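You operate a simulated robot arm through the tools that you are given. There is no shell and no other tool. Be economical: measure what you need, move in short steps, check, and stop when the job is done.

Carry out the task below with a simulated robot arm. There is one attempt and no reset: what you move stays moved.

TASK
Clip the bag of garlic shut and stand it in the grey crate.
Fine: clip dial on the colour of the strip in the holder, rocker to FREE, one pull of the red lever, rocker back to LOCK.

Only the result counts: the job must be done as asked and must still hold three seconds after the hand-in. Knocking over, shifting, dropping, spilling or breaking anything else fails it.

THE ROBOT
A 6-joint arm with a two-finger parallel gripper, fixed in place. Base frame: the origin is at the foot of the arm, x ahead of it, y to its left, z up. Units: m, rad, N and s.
Its first joint turns from -1.152 to 1.152 rad. Payload 2.7 kg.
Tool frame: the origin (TCP) lies between the finger pads and is the grasp point; the fingertips stand 0.023 m ahead of it; z points along the fingers, y is the line along which they close. The gripper opens to 0.094 m. The fingers are 0.038 m wide and 0.01 m thick; the gripper's body (0.054 by 0.096 m) begins 0.039 m behind the TCP.
Orientation is that of the tool frame in the base frame, as a unit quaternion [w, x, y, z]. With the fingers straight down and closing along the base's y, the tool's x points along the base's -x, its y along +y and its z along -z.

THE INTERFACE
- The arm moves only by the tool arm_command. Its argument "rows" is a list of rows, each an object of numbers (a shift or turn left out is 0, a gripper value left out holds the last): "wx", "wy", "wz": the turn, a rotation vector about the tool's x, y, z in rad; "tx", "ty", "tz": the shift along the tool's x, y, z in m; "gripper": the closure, from 0 (fully open) to 1 (shut). In form: [{"wx": .., "wy": .., "wz": .., "tx": .., "ty": .., "tz": .., "gripper": ..}, ...]. A call has 1 to 10 rows; each row shifts and turns the commanded pose from where the row before left it, along the tool's axes as they then stand. Each row takes 0.2 s and may step no farther than 0.05 m and 0.15 rad from the row before; otherwise, or with a gripper value out of range, the whole call is refused. Where a pose cannot be reached the arm comes as near as it can. A force on the tool above 40 N (or 10 N above the force at the start of the call, whichever is more), or a blocked arm, ends the call early, and 0.2 s more pass. The fingers move at their own pace (about 0.045 m/s each) and stop on an object; they squeeze with about 45 N. The grip force told is the motor's: it shows also when the fingers shut on nothing. Time passes only in rows, and 0.2 s behind the last, so rows that do not move let the fingers close. The reply holds the time, the measured pose of the TCP, the force on the tool along the base axes, the opening and the grip force, in the units named above and with some noise.
- Cameras (640 x 400 px; columns grow to the right, rows downward): "scene" is fixed at [0.0606, -0.421, 1.4073]; the picture's right is [0.89, -0.47, 0.00], its down [-0.25, -0.47, -0.85] and it looks along [0.39, 0.75, -0.53] (base axes); focal length 305 px, centre (320, 200). "wrist" rides on the gripper at [-0.039, 0, -0.044] in the tool frame; the picture's right is [0.00, -1.00, 0.00], its down [0.97, 0.00, -0.24] and it looks along [0.24, 0.00, 0.97] (tool axes); focal length 218 px, centre (320, 200).
- snapshot(camera): a new picture of that camera. No time passes.
- probe_pixels(camera, pixels): there is no depth. For up to 12 entries [column, row, z] of the newest picture of that camera ("zoom" is the newest enlarged one), the place [x, y] in the base frame at which the ray of that pixel passes the height z, good to about 0.002 m. No time passes.
- close_up(camera, box): a new picture of the part [left, top, right, bottom] of that camera's present view, enlarged. No time passes.
- sign_off(): hands the job in; it is judged then, once.

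Go step by step. Measure first, check grasps and placings, and put right what went wrong. The budget is 80 turns and 34 pictures, counting those below and the enlarged ones. Unless the task says otherwise, let go and move clear before handing in, and close with one line.

The tools are called after "Call:" as name(argument=value, ...) on one line, values as JSON. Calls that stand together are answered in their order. arm_command: Moves the arm, as the interface text tells. Its arguments: {"type":"object","properties":{"rows":{"type":"array","items":{"type":"object","properties":{"wx":{"type":"number"},"wy":{"type":"number"},"wz":{"type":"number"},"tx":{"type":"number"},"ty":{"type":"number"},"tz":{"type":"number"},"gripper":{"type":"number"}}}}},"required":["rows"]} The other tools are called the same way: snapshot (camera) takes a picture; probe_pixels (camera, pixels) gives the place at which the rays of pixels pass given heights; close_up (camera, box) takes an enlarged picture of a part of a camera's view; sign_off () hands the job in.

At the start:

```text
clock: 0.0
ee_pos: [0.3591, 0.2176, 1.2335]
tcp_rot: [0.0, -0.001, 1.0, 0.002]
contact_force: [0.4, -0.4, 0.9]
gripper_width: 0.0938
grasp_force: 0.0
```

scene: 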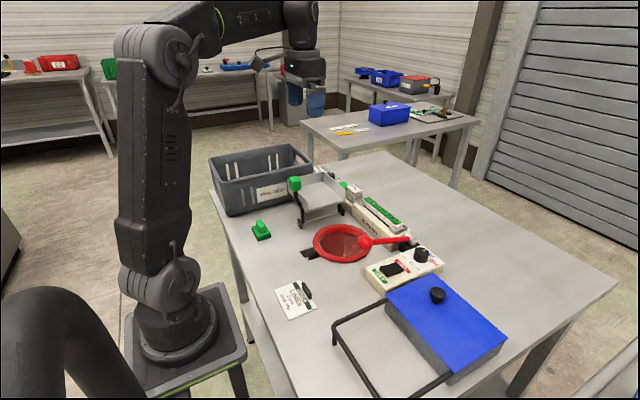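
wrist: 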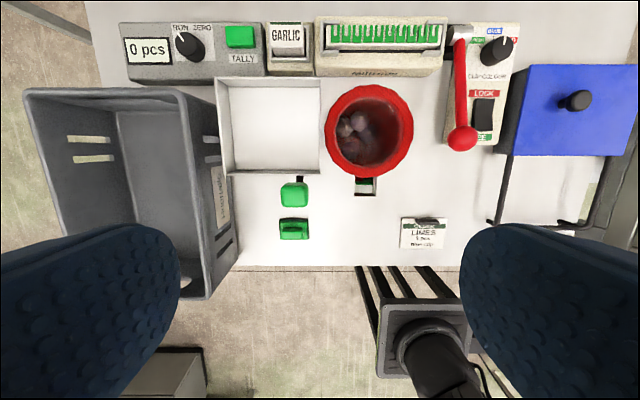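

The wrist view shows the bench from above: crate at left, red ring bag holder at (368,130), clip station with dial, rocker and lever at (480,90), and a holder with a green strip at (385,40). I'll enlarge the details first.

Call:
close_up(camera="wrist", box=[310, 10, 540, 154])

Call:
close_up(camera="wrist", box=[110, 10, 340, 154])

Call:
close_up(camera="scene", box=[240, 160, 480, 310])

Call:
close_up(camera="wrist", box=[230, 70, 460, 260])

```text
2.78 times, centred on (425, 82) of wrist
```

zoom: 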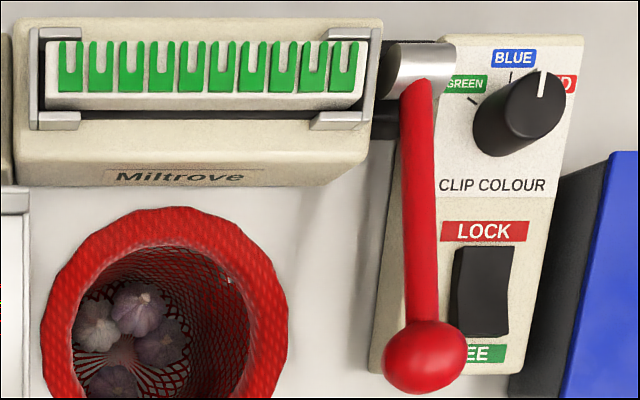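

```text
2.78 times, centred on (225, 82) of wrist
```

zoom: 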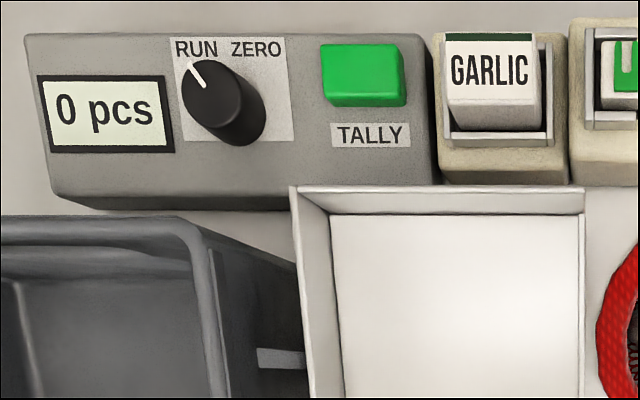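

```text
2.67 times, centred on (360, 235) of scene
```

zoom: 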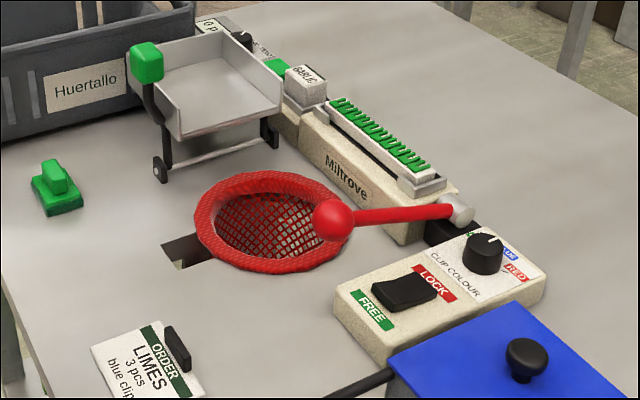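

```text
2.11 times, centred on (345, 165) of wrist
```

zoom: 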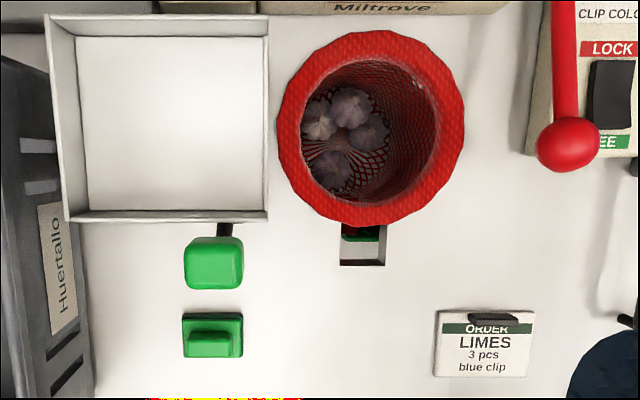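

The strip in the holder is green, and the dial points to RED, so it has to go to GREEN. The rocker is at LOCK. I'll take positions from both cameras.

Call:
snapshot(camera="wrist")

Call:
close_up(camera="scene", box=[350, 220, 460, 290])

Call:
probe_pixels(camera="wrist", pixels=[[463, 138, 0.75], [463, 138, 0.85], [497, 48, 0.7], [497, 48, 0.76], [485, 112, 0.7], [368, 130, 0.67], [368, 130, 0.75], [460, 36, 0.75], [484, 94, 0.7], [484, 137, 0.7], [365, 186, 0.666], [125, 95, 0.8]])

Call:
probe_pixels(camera="scene", pixels=[[366, 241, 0.75], [366, 241, 0.85], [421, 255, 0.7], [421, 255, 0.74], [342, 243, 0.67], [342, 243, 0.75], [406, 239, 0.75], [406, 239, 0.8], [309, 253, 0.666], [392, 267, 0.7], [421, 250, 0.72], [421, 250, 0.74]])

```text
27 pictures are left
```

wrist: 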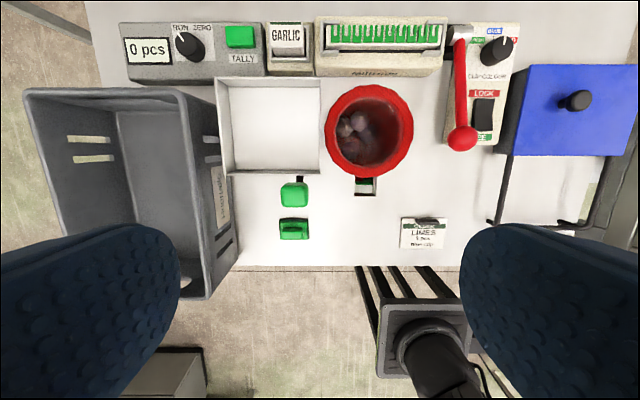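

```text
5.71 times, centred on (405, 255) of scene
```

zoom: 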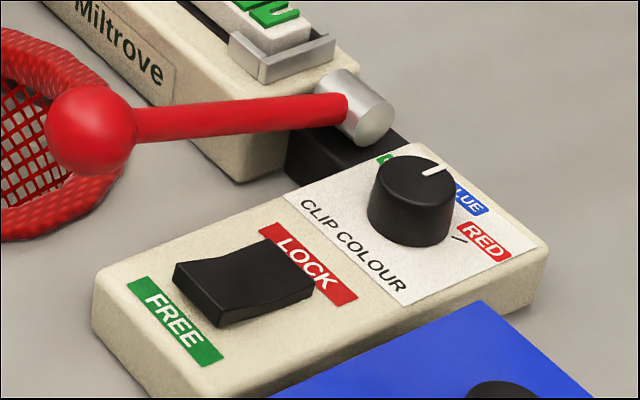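

```text
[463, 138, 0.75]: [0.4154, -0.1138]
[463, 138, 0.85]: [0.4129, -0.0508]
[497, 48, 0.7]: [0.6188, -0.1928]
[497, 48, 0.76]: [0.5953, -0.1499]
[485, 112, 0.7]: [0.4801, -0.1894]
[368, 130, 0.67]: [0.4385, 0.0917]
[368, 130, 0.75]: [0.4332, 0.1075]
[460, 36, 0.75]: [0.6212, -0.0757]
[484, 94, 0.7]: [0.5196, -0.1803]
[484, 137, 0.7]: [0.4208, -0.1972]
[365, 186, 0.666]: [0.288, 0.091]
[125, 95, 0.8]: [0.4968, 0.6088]
```

```text
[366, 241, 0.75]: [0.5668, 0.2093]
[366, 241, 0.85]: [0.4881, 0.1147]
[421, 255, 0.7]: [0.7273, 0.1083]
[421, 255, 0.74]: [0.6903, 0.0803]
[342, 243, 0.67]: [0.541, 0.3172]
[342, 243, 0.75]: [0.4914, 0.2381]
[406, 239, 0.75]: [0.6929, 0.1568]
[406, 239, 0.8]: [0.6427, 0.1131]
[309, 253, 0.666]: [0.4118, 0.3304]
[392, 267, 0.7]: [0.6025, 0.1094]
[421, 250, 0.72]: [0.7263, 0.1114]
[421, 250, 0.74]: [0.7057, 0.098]
```

The rays of both cameras cross at about z=0.86 for the slot at table level (wrist (365,186), scene (309,253)). The table is therefore about 0.86 high, not 0.666. The dial actually points straight ahead, to BLUE. I'll move to a view above the panel.

Call:
arm_command(rows=[{"tx": -0.016, "ty": -0.0386, "tz": 0.01, "gripper": 0}, {"tx": -0.016, "ty": -0.0386, "tz": 0.01}, {"tx": -0.016, "ty": -0.0386, "tz": 0.01}, {"tx": -0.016, "ty": -0.0386, "tz": 0.01}, {"tx": -0.016, "ty": -0.0386, "tz": 0.01}, {"tx": -0.016, "ty": -0.0386, "tz": 0.01}, {"tx": -0.016, "ty": -0.0386, "tz": 0.01}, {}])

Call:
snapshot(camera="wrist")

```text
clock: 1.8
ee_pos: [0.4739, -0.0526, 1.1626]
tcp_rot: [0.0, -0.002, 1.0, 0.002]
contact_force: [0.6, 0.4, 0.7]
gripper_width: 0.0939
grasp_force: 0.1
```

```text
25 pictures are left
```

wrist: 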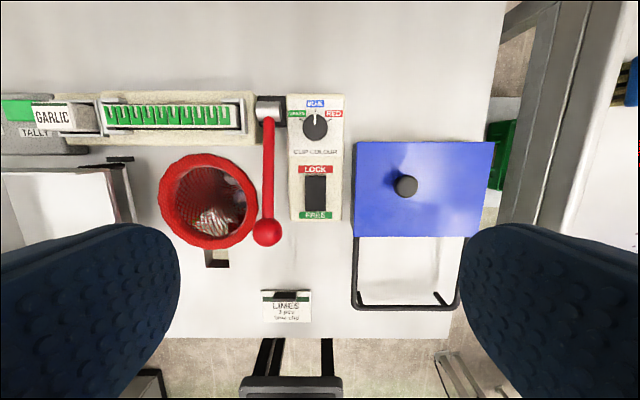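

With two wrist views the dial sits at about (0.540,-0.046), top z≈0.907, and the table at about 0.857. I'll look at the panel more closely.

Call:
close_up(camera="wrist", box=[235, 85, 363, 165])

Call:
probe_pixels(camera="wrist", pixels=[[315, 124, 0.907], [304, 124, 0.907], [327, 124, 0.907], [316, 177, 0.892], [316, 210, 0.892], [268, 112, 0.94], [267, 232, 0.954], [208, 200, 0.86], [350, 150, 0.89]])

```text
5.00 times, centred on (299, 125) of wrist
```

zoom: 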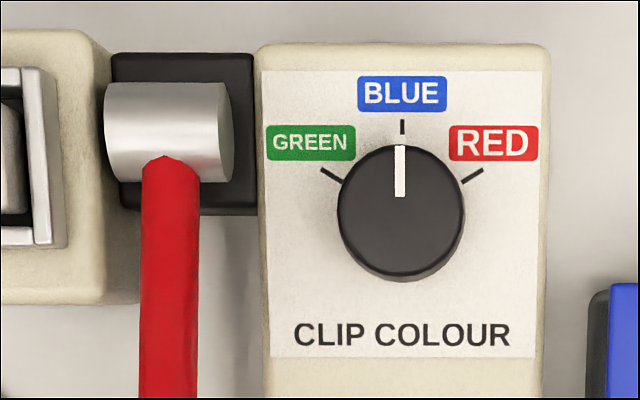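

```text
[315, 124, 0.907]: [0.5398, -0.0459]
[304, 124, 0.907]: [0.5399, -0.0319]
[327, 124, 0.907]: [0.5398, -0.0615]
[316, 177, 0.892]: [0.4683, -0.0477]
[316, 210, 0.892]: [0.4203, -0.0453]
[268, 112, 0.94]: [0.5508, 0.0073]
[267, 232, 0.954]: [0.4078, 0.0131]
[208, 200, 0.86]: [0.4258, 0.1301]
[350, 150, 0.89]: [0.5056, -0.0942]
```

The knob is about 0.031 wide and points at BLUE; the GREEN tick is about 60° counter-clockwise. I'll centre over it at (0.5398,-0.0459), yaw +60°, pre-close to 0.05 and lower part of the way.

Call:
arm_command(rows=[{"tx": -0.033, "ty": 0.0033, "gripper": 0.46}, {"tx": -0.0329, "ty": 0.0034}, {"wz": -0.1496, "tz": 0.025}, {"wz": -0.1496, "tz": 0.025}, {"wz": -0.1496, "tz": 0.025}, {"wz": -0.1496, "tz": 0.025}, {"wz": -0.1496, "tz": 0.025}, {"wz": -0.1496, "tz": 0.025}, {"wz": -0.1496, "tz": 0.025}, {}])

Call:
snapshot(camera="wrist")

```text
clock: 4.0
ee_pos: [0.5325, -0.0458, 0.9847]
tcp_rot: [0.001, -0.502, 0.865, 0.001]
contact_force: [-0.9, -0.2, -0.6]
gripper_width: 0.0506
grasp_force: 0.0
```

```text
23 pictures are left
```

wrist: 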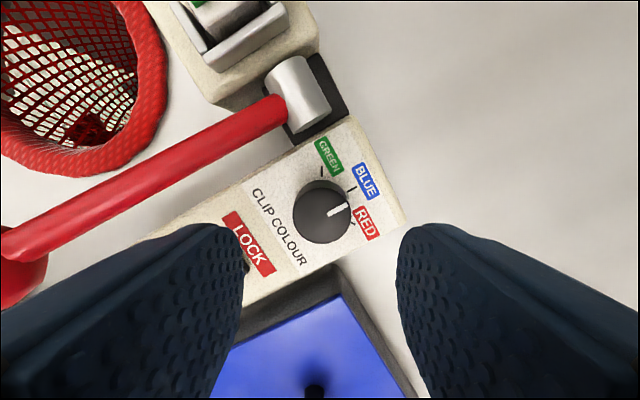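

Yaw is +60°, and the knob top at pixel (321,212) projects to within about 2 mm of the tool axis. I'll lower to z≈0.912 with the fingers on either side of it.

Call:
arm_command(rows=[{"tx": -0.0015, "tz": 0.02}, {"tz": 0.02}, {"tz": 0.016}, {"tz": 0.01}, {"tz": 0.005}, {}])

Call:
snapshot(camera="wrist")

```text
clock: 5.4
ee_pos: [0.5378, -0.0441, 0.9181]
tcp_rot: [0.002, -0.5, 0.866, -0.001]
contact_force: [-4.1, -3.2, 21.6]
gripper_width: 0.052
grasp_force: 1.5
```

```text
22 pictures are left
```

wrist: 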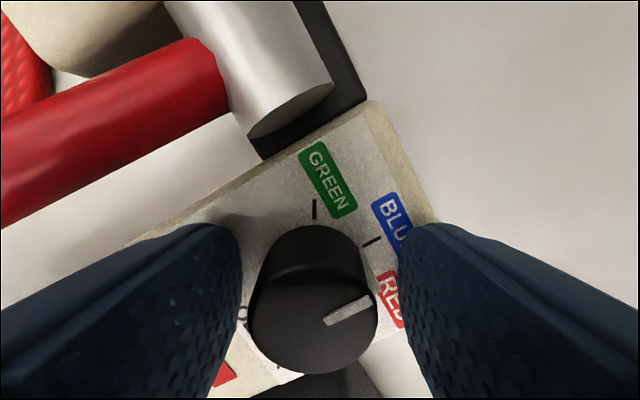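

The 21.6 N upward force shows the fingertips have reached the panel; the knob is between the pads and still on BLUE. I'll back off 3 mm and close.

Call:
arm_command(rows=[{"tz": -0.004}, {"gripper": 0.7}, {"gripper": 0.8}, {"gripper": 0.8}])

```text
clock: 6.4
ee_pos: [0.5372, -0.0425, 0.9181]
tcp_rot: [0.0, -0.501, 0.866, 0.001]
contact_force: [-0.2, 1.2, -5.7]
gripper_width: 0.0333
grasp_force: 45.1
```

The knob is gripped (opening 0.0333, 45 N). I'll turn 60° counter-clockwise.

Call:
arm_command(rows=[{"wz": -0.13}, {"wz": -0.13}, {"wz": -0.13}, {"wz": -0.13}, {"wz": -0.13}, {"wz": -0.13}, {"wz": -0.13}, {"wz": -0.137}, {}])

Call:
close_up(camera="scene", box=[350, 210, 460, 280])

```text
clock: 8.4
ee_pos: [0.5342, -0.0426, 0.9188]
tcp_rot: [0.002, 0.867, -0.499, -0.006]
contact_force: [-20.1, 8.6, -17.9]
gripper_width: 0.0328
grasp_force: 44.9
```

```text
5.71 times, centred on (405, 245) of scene
```

zoom: 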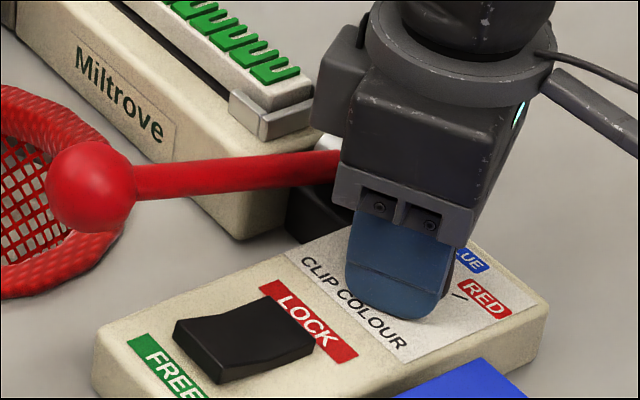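

The turn went the full 60° of yaw with moderate force. I'll release, lift and check the pointer.

Call:
arm_command(rows=[{"gripper": 0.52}, {}, {"tz": -0.02}, {"tz": -0.03}, {"tz": -0.04}, {"tz": -0.03}, {}])

Call:
snapshot(camera="wrist")

```text
clock: 10.0
ee_pos: [0.5367, -0.0414, 1.0405]
tcp_rot: [-0.002, 0.866, -0.499, -0.001]
contact_force: [-0.1, 0.6, 0.2]
gripper_width: 0.0448
grasp_force: 0.0
```

```text
20 pictures are left
```

wrist: 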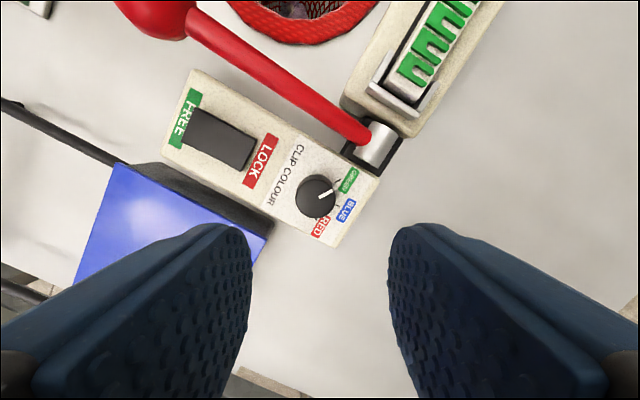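

The pointer (332,188) now lines up with the GREEN tick. Next is the rocker: I'll yaw back to 90°, move over its FREE end and shut the fingers.

Call:
arm_command(rows=[{"wz": 0.131, "gripper": 1}, {"wz": 0.131}, {"wz": 0.131}, {"wz": 0.1306}, {"ty": 0.035, "tx": 0.0015}, {"ty": 0.035, "tx": 0.0015}, {"ty": 0.035, "tx": 0.0015}, {}])

Call:
snapshot(camera="wrist")

```text
clock: 11.8
ee_pos: [0.4318, -0.0497, 1.0422]
tcp_rot: [-0.002, 0.708, -0.707, -0.001]
contact_force: [-0.2, 0.1, 0.3]
gripper_width: 0.0
grasp_force: 42.5
```

```text
19 pictures are left
```

wrist: 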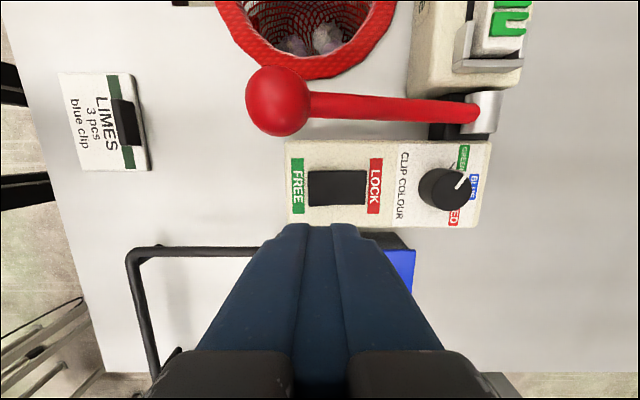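

The rocker spans columns 308–368, which puts its FREE end near x=0.421–0.44. At this yaw the wrist camera's box would come close to the red ball. I'll turn 180° so it sits on the blue-box side, which is lower.

Call:
arm_command(rows=[{"wz": 0.1496}, {"wz": 0.1496}, {"wz": 0.1496}, {"wz": 0.1496}, {"wz": 0.1496}, {"wz": 0.1496}, {"wz": 0.1496}, {"wz": 0.1496}, {"wz": 0.1496}, {"wz": 0.1496}])

Call:
arm_command(rows=[{"wz": 0.1496}, {"wz": 0.1496}, {"wz": 0.1496}, {"wz": 0.1496}, {"wz": 0.1496}, {"wz": 0.1496}, {"wz": 0.1496}, {"wz": 0.1496}, {"wz": 0.1496}, {"wz": 0.1496}])

Call:
arm_command(rows=[{"wz": 0.1496}, {}])

Call:
snapshot(camera="wrist")

```text
clock: 14.0
ee_pos: [0.432, -0.0504, 1.0396]
tcp_rot: [0.001, -0.037, 0.999, 0.001]
contact_force: [0.3, -0.1, -0.1]
gripper_width: 0.0
grasp_force: 42.4
```

```text
clock: 16.2
ee_pos: [0.4321, -0.047, 1.0403]
tcp_rot: [-0.001, 0.652, 0.758, 0.002]
contact_force: [-0.6, -0.6, -0.4]
gripper_width: 0.0
grasp_force: 42.4
```

```text
clock: 16.8
ee_pos: [0.4323, -0.0479, 1.0402]
tcp_rot: [-0.001, 0.707, 0.707, 0.002]
contact_force: [-0.7, 0.5, -0.7]
gripper_width: 0.0
grasp_force: 42.2
```

```text
18 pictures are left
```

wrist: 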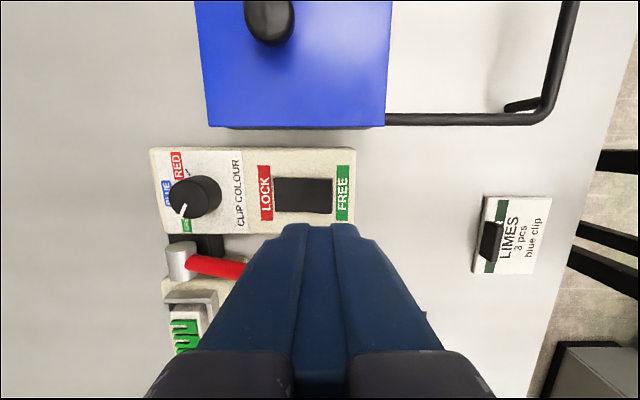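

The rocker spans columns 273–332, so the tool stands about 10 mm inside its FREE end, with a lateral offset of about 3.5 mm. I'll lower onto it in small steps.

Call:
arm_command(rows=[{"tx": 0.0035, "tz": 0.03}, {"tz": 0.04}, {"tz": 0.025}, {"tz": 0.008}, {"tz": 0.004}, {"tz": 0.004}, {}])

```text
clock: 18.4
ee_pos: [0.433, -0.0431, 0.9298]
tcp_rot: [-0.001, 0.707, 0.707, 0.001]
contact_force: [-0.4, -0.7, 0.0]
gripper_width: 0.0
grasp_force: 42.6
```

Call:
arm_command(rows=[{"tz": 0.003}, {"tz": 0.003}, {"tz": 0.003}, {"tz": 0.003}, {}])

Call:
close_up(camera="scene", box=[350, 220, 460, 290])

```text
clock: 19.1
ee_pos: [0.433, -0.0432, 0.9298]
tcp_rot: [0.0, 0.707, 0.708, 0.002]
contact_force: [-8.1, 2.2, 10.3]
gripper_width: 0.0
grasp_force: 42.7
stopped in row 3: the force on the tool passed its limit (the readings are from after the stop); the commanded pose is now the measured one
```

```text
5.71 times, centred on (405, 255) of scene
```

zoom: 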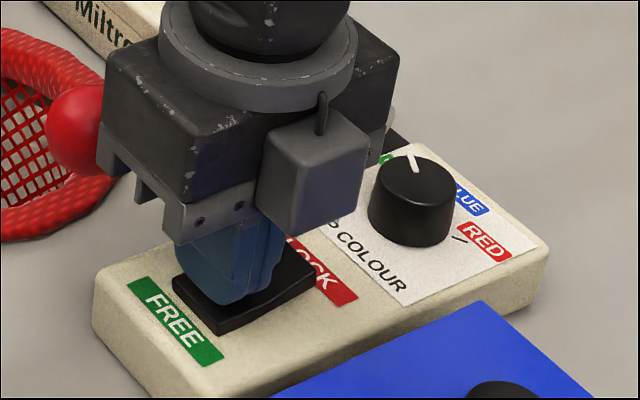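

Force peaked against the rocker, and it looks tipped toward FREE. I'll lift straight up and look.

Call:
arm_command(rows=[{"tz": -0.02}, {"tz": -0.04}, {"tz": -0.04}, {}])

Call:
close_up(camera="scene", box=[350, 220, 460, 290])

```text
clock: 20.1
ee_pos: [0.4331, -0.0465, 1.0265]
tcp_rot: [0.001, 0.706, 0.708, 0.003]
contact_force: [-1.5, -0.2, -0.8]
gripper_width: 0.0
grasp_force: 42.1
```

```text
5.71 times, centred on (405, 255) of scene
```

zoom: 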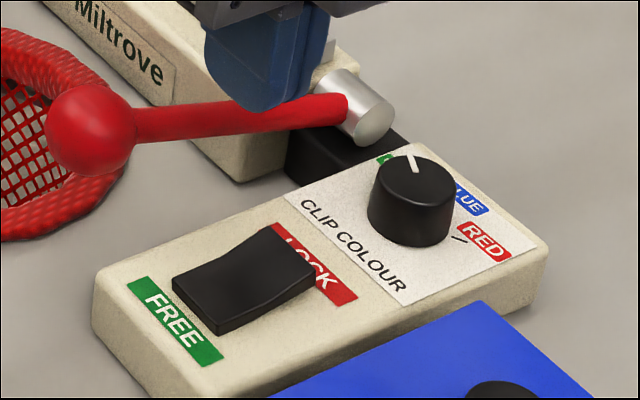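

The rocker is now at FREE (FREE end down), and the dial still shows GREEN. The ball stands at about (0.408,0.013,0.954) and the hub at about (0.558, 0.01, 0.90). I'll move over the ball and press down in small steps.

Call:
arm_command(rows=[{"tx": 0.03, "ty": -0.012}, {"tx": 0.03, "ty": -0.012}, {}, {"tz": 0.015}, {"tz": 0.01}, {"tz": 0.008}, {"tz": 0.008, "ty": -0.001}, {}])

Call:
close_up(camera="scene", box=[310, 180, 470, 280])

```text
clock: 21.9
ee_pos: [0.4094, 0.013, 0.9852]
tcp_rot: [0.001, 0.706, 0.708, 0.003]
contact_force: [-1.6, -1.1, 2.7]
gripper_width: 0.0
grasp_force: 42.4
```

```text
4.00 times, centred on (390, 230) of scene
```

zoom: 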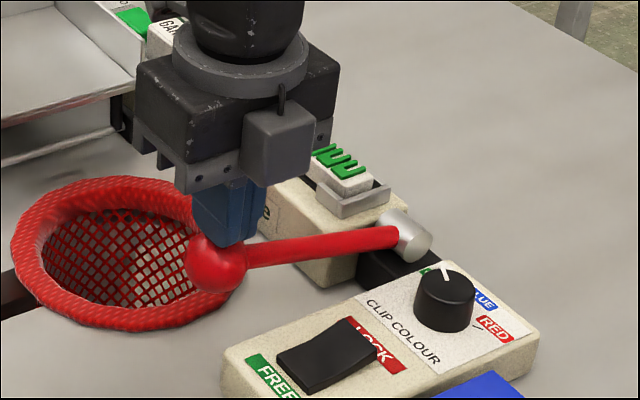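

The fingertips are on the ball with light contact (2.7 N). I'll keep pressing down along the arc.

Call:
arm_command(rows=[{"tz": 0.01, "ty": -0.003}, {"tz": 0.01, "ty": -0.002}, {"tz": 0.01, "ty": -0.001}, {"tz": 0.01, "ty": -0.001}, {"tz": 0.01}, {"tz": 0.01}, {"tz": 0.005, "ty": 0.001}, {"tz": 0.005}, {}])

Call:
close_up(camera="scene", box=[280, 170, 472, 290])

```text
clock: 23.0
ee_pos: [0.402, 0.0155, 0.9513]
tcp_rot: [0.002, 0.705, 0.709, 0.005]
contact_force: [-6.3, 0.7, 12.8]
gripper_width: 0.0
grasp_force: 42.3
stopped in row 5: the force on the tool passed its limit (the readings are from after the stop); the commanded pose is now the measured one
```

```text
3.33 times, centred on (376, 230) of scene
```

zoom: 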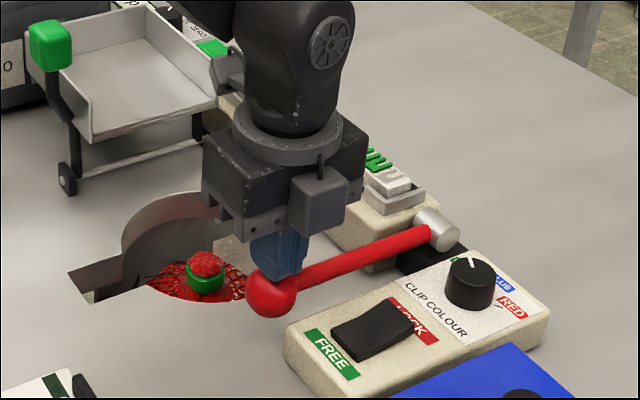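

The lever hit its stop, and the net is now closed with a green clip, sitting in the well. I'll lift off and move over the rocker's LOCK end.

Call:
arm_command(rows=[{"tz": -0.015, "ty": 0.001}, {"tz": -0.015, "ty": 0.003}, {"tz": -0.02}, {"tz": -0.03}, {"tz": -0.01}, {}, {"tx": -0.03, "ty": 0.03}, {"tx": -0.03, "ty": 0.026}, {}])

Call:
snapshot(camera="wrist")

Call:
snapshot(camera="scene")

```text
clock: 25.0
ee_pos: [0.4617, -0.0472, 1.0419]
tcp_rot: [0.001, 0.706, 0.709, 0.004]
contact_force: [-0.9, -0.2, -0.3]
gripper_width: 0.0
grasp_force: 42.0
```

```text
13 pictures are left
```

wrist: 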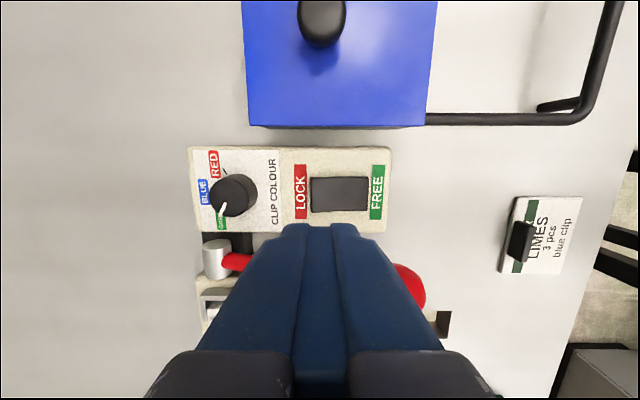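

```text
12 pictures are left
```

scene: 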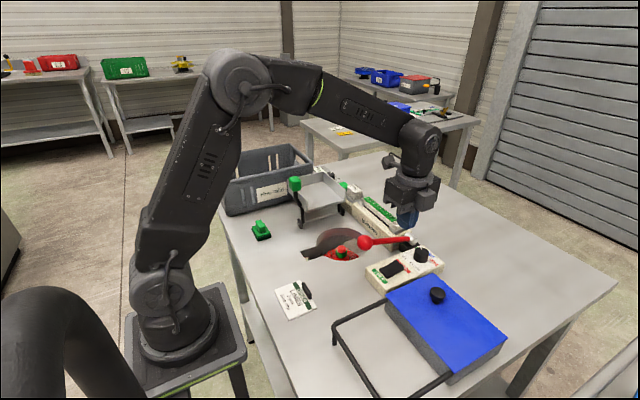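

The lever has sprung back, and the LOCK end is at column 311, about 8 mm beyond the tool axis. I'll press the LOCK end now.

Call:
arm_command(rows=[{"tx": 0.0035, "tz": 0.03}, {"tz": 0.04}, {"tz": 0.025}, {"tz": 0.008}, {"tz": 0.004}, {"tz": 0.003}, {"tz": 0.003}, {"tz": 0.003}, {"tz": 0.003}, {}])

Call:
arm_command(rows=[{"tz": -0.02}, {"tz": -0.04}, {"tz": -0.04}, {"tz": -0.04}, {}])

Call:
close_up(camera="scene", box=[296, 200, 456, 300])

```text
clock: 26.9
ee_pos: [0.4636, -0.0413, 0.9283]
tcp_rot: [0.004, 0.706, 0.709, 0.005]
contact_force: [-0.6, 0.2, 3.2]
gripper_width: 0.0
grasp_force: 42.5
stopped in row 9: the force on the tool passed its limit (the readings are from after the stop); the commanded pose is now the measured one
```

```text
clock: 28.1
ee_pos: [0.4599, -0.0437, 1.0682]
tcp_rot: [0.003, 0.706, 0.709, 0.005]
contact_force: [1.3, 0.6, 1.1]
gripper_width: 0.0
grasp_force: 42.4
```

```text
4.00 times, centred on (376, 250) of scene
```

zoom: 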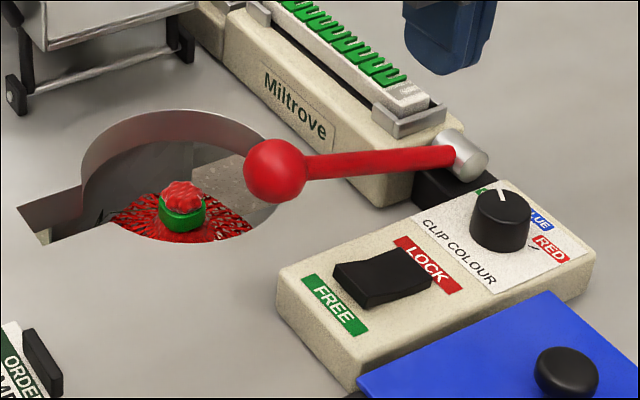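

The rocker is back at LOCK, and the closed bag sits in the well with the clip just below table level. I'll move over the well, open the gripper and turn back to yaw 0.

Call:
arm_command(rows=[{"tz": -0.03}, {"tx": 0.0425, "ty": -0.01, "tz": -0.02, "gripper": 0}, {"tx": 0.0425, "ty": -0.01, "tz": -0.01}, {"tx": 0.0425, "ty": -0.01}, {"tx": 0.0425, "ty": -0.01}, {"wz": -0.15}, {"wz": -0.15}, {"wz": -0.15}, {"wz": -0.15}, {"wz": -0.15}])

Call:
arm_command(rows=[{"wz": -0.15}, {"wz": -0.15}, {"wz": -0.15}, {"wz": -0.15}, {"wz": -0.15}, {"wz": -0.071}, {}])

Call:
snapshot(camera="wrist")

```text
clock: 30.3
ee_pos: [0.4196, 0.126, 1.127]
tcp_rot: [0.005, 0.397, 0.918, 0.003]
contact_force: [-0.1, 0.5, -0.2]
gripper_width: 0.0939
grasp_force: 0.0
```

```text
clock: 31.9
ee_pos: [0.4206, 0.1259, 1.126]
tcp_rot: [0.005, -0.002, 1.0, 0.001]
contact_force: [0.1, 0.7, -0.1]
gripper_width: 0.0941
grasp_force: 0.0
```

```text
10 pictures are left
```

wrist: 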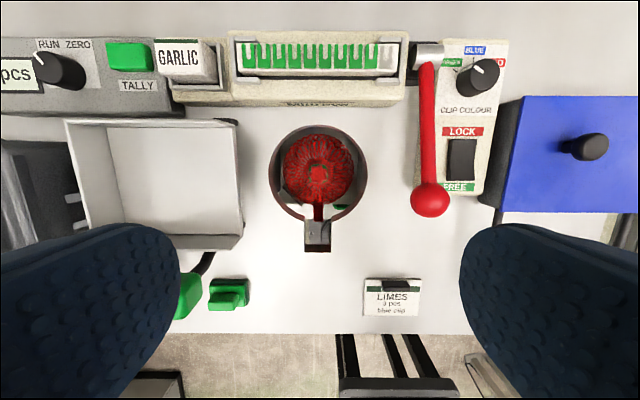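

The bag lies in the well around (318,172). I'll enlarge it.

Call:
close_up(camera="wrist", box=[248, 110, 392, 260])

Call:
probe_pixels(camera="wrist", pixels=[[319, 173, 0.857], [319, 173, 0.83], [319, 173, 0.8], [268, 172, 0.857], [370, 172, 0.857], [318, 125, 0.857], [318, 220, 0.857]])

Call:
probe_pixels(camera="scene", pixels=[[341, 249, 0.857], [341, 249, 0.83], [341, 249, 0.8]])

```text
2.67 times, centred on (320, 185) of wrist
```

zoom: 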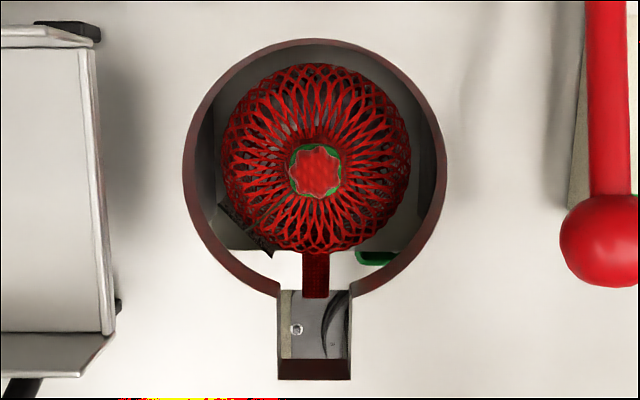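

```text
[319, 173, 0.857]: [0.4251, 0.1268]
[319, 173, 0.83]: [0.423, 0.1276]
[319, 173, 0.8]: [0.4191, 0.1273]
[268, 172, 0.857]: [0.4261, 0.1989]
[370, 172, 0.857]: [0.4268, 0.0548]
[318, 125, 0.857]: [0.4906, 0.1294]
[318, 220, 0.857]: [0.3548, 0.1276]
```

```text
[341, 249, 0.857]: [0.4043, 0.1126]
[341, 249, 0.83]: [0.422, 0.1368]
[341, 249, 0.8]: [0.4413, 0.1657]
```

The clip is at about (0.423,0.128), z≈0.835, and the well is about 0.144 across. I'll lower with the fingers 0.055 apart, stopping at TCP z≈0.85.

Call:
arm_command(rows=[{"tx": -0.0025, "ty": 0.002, "tz": 0.045, "gripper": 0.41}, {"tz": 0.045}, {"tz": 0.045}, {"tz": 0.045}, {"tz": 0.04}, {"tz": 0.02}, {"tz": 0.015}, {"tz": 0.01}, {"tz": 0.008}, {}])

Call:
snapshot(camera="wrist")

```text
clock: 34.1
ee_pos: [0.426, 0.1302, 0.8548]
tcp_rot: [0.005, -0.002, 1.0, 0.001]
contact_force: [-0.2, -0.2, -0.2]
gripper_width: 0.0555
grasp_force: 0.0
```

```text
8 pictures are left
```

wrist: 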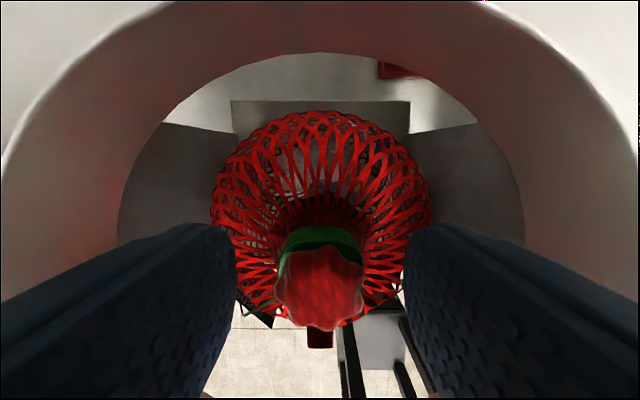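

The knot (320,290) is centred between the fingers, with the clip a little below it. I'll go down about 18 mm more, gently, then close.

Call:
arm_command(rows=[{"tz": 0.006}, {"tz": 0.006}, {"tz": 0.006}, {}])

Call:
arm_command(rows=[{"gripper": 0.6}, {"gripper": 0.8}, {"gripper": 1}, {}, {}])

Call:
snapshot(camera="wrist")

```text
clock: 35.1
ee_pos: [0.4258, 0.1286, 0.8379]
tcp_rot: [0.005, -0.002, 1.0, 0.001]
contact_force: [0.8, 0.3, -0.1]
gripper_width: 0.0554
grasp_force: 0.0
```

```text
clock: 36.3
ee_pos: [0.4285, 0.1294, 0.8379]
tcp_rot: [0.006, -0.001, 1.0, 0.002]
contact_force: [-1.7, 2.2, 18.0]
gripper_width: 0.0322
grasp_force: 44.8
```

```text
7 pictures are left
```

wrist: 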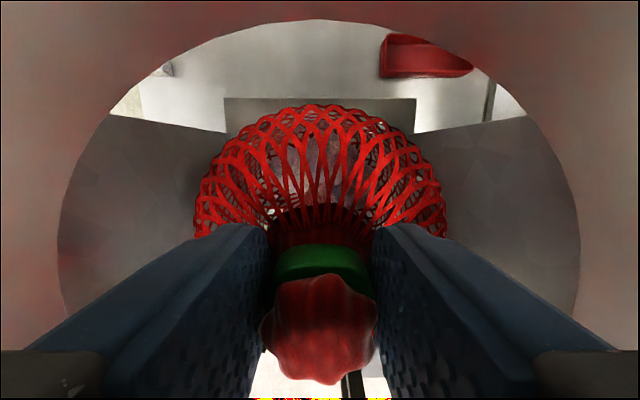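

The bag is gripped at the clip (0.0322, 45 N). I'll lift slowly and straight.

Call:
arm_command(rows=[{"tz": -0.01}, {"tz": -0.015}, {"tz": -0.025}, {"tz": -0.025}, {"tz": -0.03}, {"tz": -0.035}, {"tz": -0.035}, {"tz": -0.035}, {"tz": -0.035}, {"tz": -0.035}])

Call:
snapshot(camera="scene")

```text
clock: 38.5
ee_pos: [0.4236, 0.129, 1.1167]
tcp_rot: [0.005, -0.002, 1.0, 0.001]
contact_force: [-0.2, 0.1, -1.9]
gripper_width: 0.032
grasp_force: 44.9
```

```text
6 pictures are left
```

scene: 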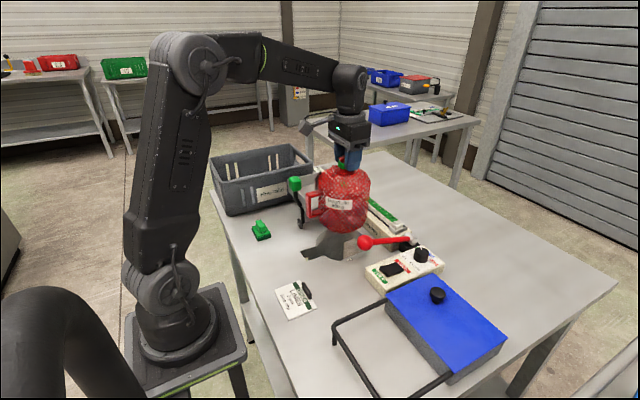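

The bag hangs freely; its bottom is at about TCP−0.22. The crate's rim measures about z=0.986, x 0.17–0.46, y 0.39–0.58. I'll raise the bag and carry it toward the crate.

Call:
arm_command(rows=[{"tz": -0.036}, {"tz": -0.036}, {"tz": -0.036}, {"tz": -0.036}, {"tx": 0.009, "ty": 0.029}, {"tx": 0.009, "ty": 0.029}, {"tx": 0.009, "ty": 0.03}, {"tx": 0.009, "ty": 0.03}, {"tx": 0.009, "ty": 0.03}, {"tx": 0.009, "ty": 0.03}])

Call:
arm_command(rows=[{"tx": 0.009, "ty": 0.03}, {"tx": 0.009, "ty": 0.03}, {"tx": 0.009, "ty": 0.03}, {"tx": 0.009, "ty": 0.03}, {"tx": 0.009, "ty": 0.03}, {"tx": 0.009, "ty": 0.028}, {}, {}])

Call:
snapshot(camera="wrist")

Call:
close_up(camera="scene", box=[160, 70, 368, 240])

```text
clock: 40.7
ee_pos: [0.3671, 0.3064, 1.262]
tcp_rot: [0.006, -0.001, 1.0, 0.001]
contact_force: [-0.2, -0.3, -1.4]
gripper_width: 0.032
grasp_force: 45.6
```

```text
clock: 42.5
ee_pos: [0.2931, 0.4541, 1.2294]
tcp_rot: [0.005, -0.002, 1.0, 0.001]
contact_force: [-0.2, 0.0, -1.7]
gripper_width: 0.032
grasp_force: 45.0
out of reach, approached as far as the arm can: row 3, 4, 5, 6
```

```text
5 pictures are left
```

wrist: 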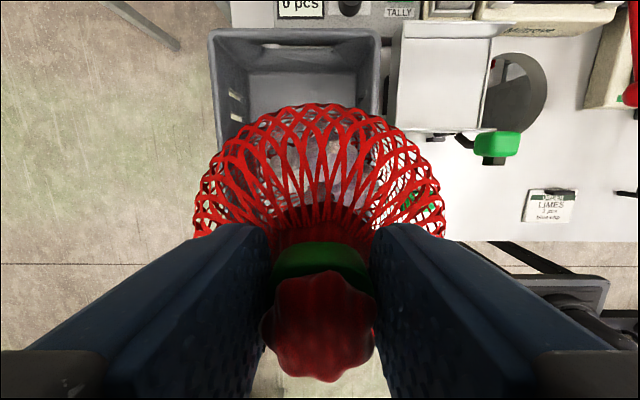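

```text
2.35 times, centred on (264, 155) of scene
```

zoom: 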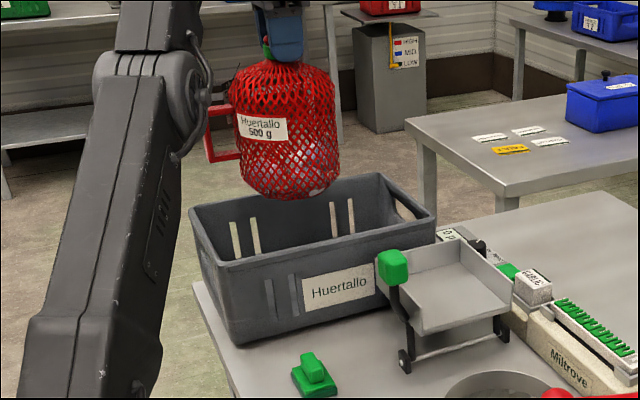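

The bag (0.127 wide, bottom about TCP−0.185, handle loop toward −x) is above the crate. The arm fell short at this height and stopped at (0.293,0.454). The crate's centre line is y≈0.482, so I'll lower slightly to gain reach.

Call:
arm_command(rows=[{"tz": 0.01}, {"tz": 0.01}, {"tz": 0.01}, {}])

```text
clock: 43.5
ee_pos: [0.2933, 0.454, 1.1997]
tcp_rot: [0.005, -0.002, 1.0, 0.001]
contact_force: [-0.1, -0.2, -3.0]
gripper_width: 0.0325
grasp_force: 44.9
```

The command follows the actual pose. I'll move outward to about (0.302,0.478).

Call:
arm_command(rows=[{"ty": 0.008, "tx": -0.003}, {"ty": 0.008, "tx": -0.003}, {"ty": 0.008, "tx": -0.003}, {}])

```text
clock: 44.5
ee_pos: [0.2998, 0.4738, 1.1983]
tcp_rot: [0.005, -0.003, 1.0, 0.001]
contact_force: [0.0, -0.5, -1.8]
gripper_width: 0.032
grasp_force: 45.0
out of reach, approached as far as the arm can: row 3
```

At (0.300,0.474) the bag's sides are inside the rim on both sides. I'll lower while moving slightly further out toward the centre.

Call:
arm_command(rows=[{"tz": 0.012}, {"tz": 0.01, "ty": 0.004, "tx": -0.004}, {"tz": 0.01, "ty": 0.004, "tx": -0.004}, {"tz": 0.01, "tx": -0.004}, {}])

Call:
close_up(camera="scene", box=[180, 100, 340, 220])

```text
clock: 45.7
ee_pos: [0.314, 0.4821, 1.156]
tcp_rot: [0.005, -0.002, 1.0, 0.001]
contact_force: [-0.3, -0.8, -1.7]
gripper_width: 0.0321
grasp_force: 44.7
```

```text
3.33 times, centred on (260, 160) of scene
```

zoom: 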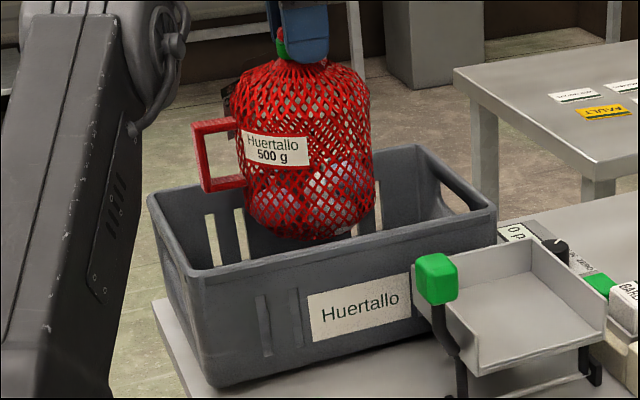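

The bag is inside the rim with clearance on all sides. I'll lower it toward the floor, taking small steps as contact nears.

Call:
arm_command(rows=[{"tz": 0.015}, {"tz": 0.015}, {"tz": 0.015}, {"tz": 0.015}, {"tz": 0.012}, {"tz": 0.008}, {"tz": 0.005}, {}])

```text
clock: 47.5
ee_pos: [0.3138, 0.4808, 1.0718]
tcp_rot: [0.006, -0.001, 1.0, 0.001]
contact_force: [0.0, -0.8, -0.9]
gripper_width: 0.0319
grasp_force: 45.7
```

Call:
arm_command(rows=[{"tz": 0.004}, {"tz": 0.004}, {"tz": 0.004}, {"tz": 0.004}, {}])

```text
clock: 48.7
ee_pos: [0.3141, 0.4825, 1.06]
tcp_rot: [0.008, -0.002, 1.0, 0.006]
contact_force: [-6.5, 3.6, 33.0]
gripper_width: 0.0321
grasp_force: 44.9
```

The bag has reached the crate floor (33 N at z≈1.060). I'll ease up a few millimetres to unload it.

Call:
arm_command(rows=[{"tz": -0.002}, {"tz": -0.002}, {}])

```text
clock: 49.5
ee_pos: [0.3142, 0.4821, 1.0614]
tcp_rot: [0.006, -0.001, 1.0, 0.002]
contact_force: [0.4, 5.8, 15.2]
gripper_width: 0.032
grasp_force: 44.8
```

Call:
arm_command(rows=[{"tz": -0.002}, {}])

Call:
close_up(camera="scene", box=[180, 100, 340, 220])

```text
clock: 50.1
ee_pos: [0.3126, 0.4811, 1.0612]
tcp_rot: [0.005, -0.001, 1.0, 0.0]
contact_force: [2.0, 3.5, 9.7]
gripper_width: 0.0322
grasp_force: 44.7
```

```text
3.33 times, centred on (260, 160) of scene
```

zoom: 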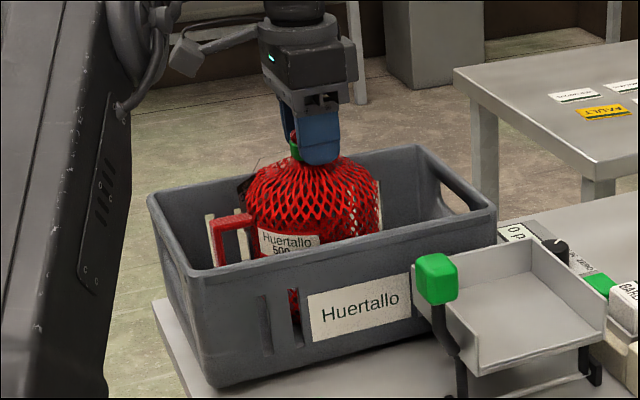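

The bag stands upright on the crate floor, lightly loaded. I'll open and lift straight away.

Call:
arm_command(rows=[{"gripper": 0.6}, {"gripper": 0.45}, {"gripper": 0.4}, {}, {"tz": -0.01}, {"tz": -0.02}, {"tz": -0.03}, {"tz": -0.03}, {}])

Call:
arm_command(rows=[{"ty": -0.04, "tz": -0.02}, {"ty": -0.04, "tz": -0.02}, {"ty": -0.04}, {"ty": -0.04}, {}, {}])

Call:
snapshot(camera="scene")

```text
clock: 52.1
ee_pos: [0.3138, 0.4801, 1.1495]
tcp_rot: [0.005, -0.002, 1.0, 0.001]
contact_force: [-0.2, 0.2, -0.9]
gripper_width: 0.0563
grasp_force: 0.2
```

```text
clock: 53.5
ee_pos: [0.3118, 0.3207, 1.1904]
tcp_rot: [0.005, -0.002, 1.0, 0.001]
contact_force: [0.4, 0.0, 0.9]
gripper_width: 0.0564
grasp_force: 0.0
```

```text
1 pictures are left
```

scene: 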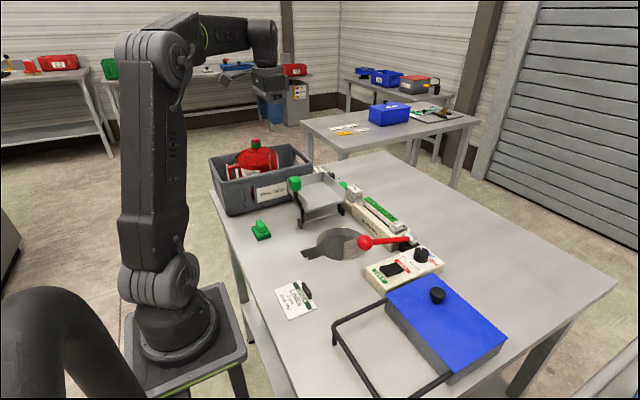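

The bag stands upright in the crate at (255,160), the hand is clear, the rocker is at LOCK, and nothing else has moved. I'm handing in.

Call:
sign_off()

```text
The job is handed in.
```

The garlic bag is clipped shut with a green clip and standing upright in the grey crate; the dial is on GREEN, the lever was pulled once and the rocker is back at LOCK.
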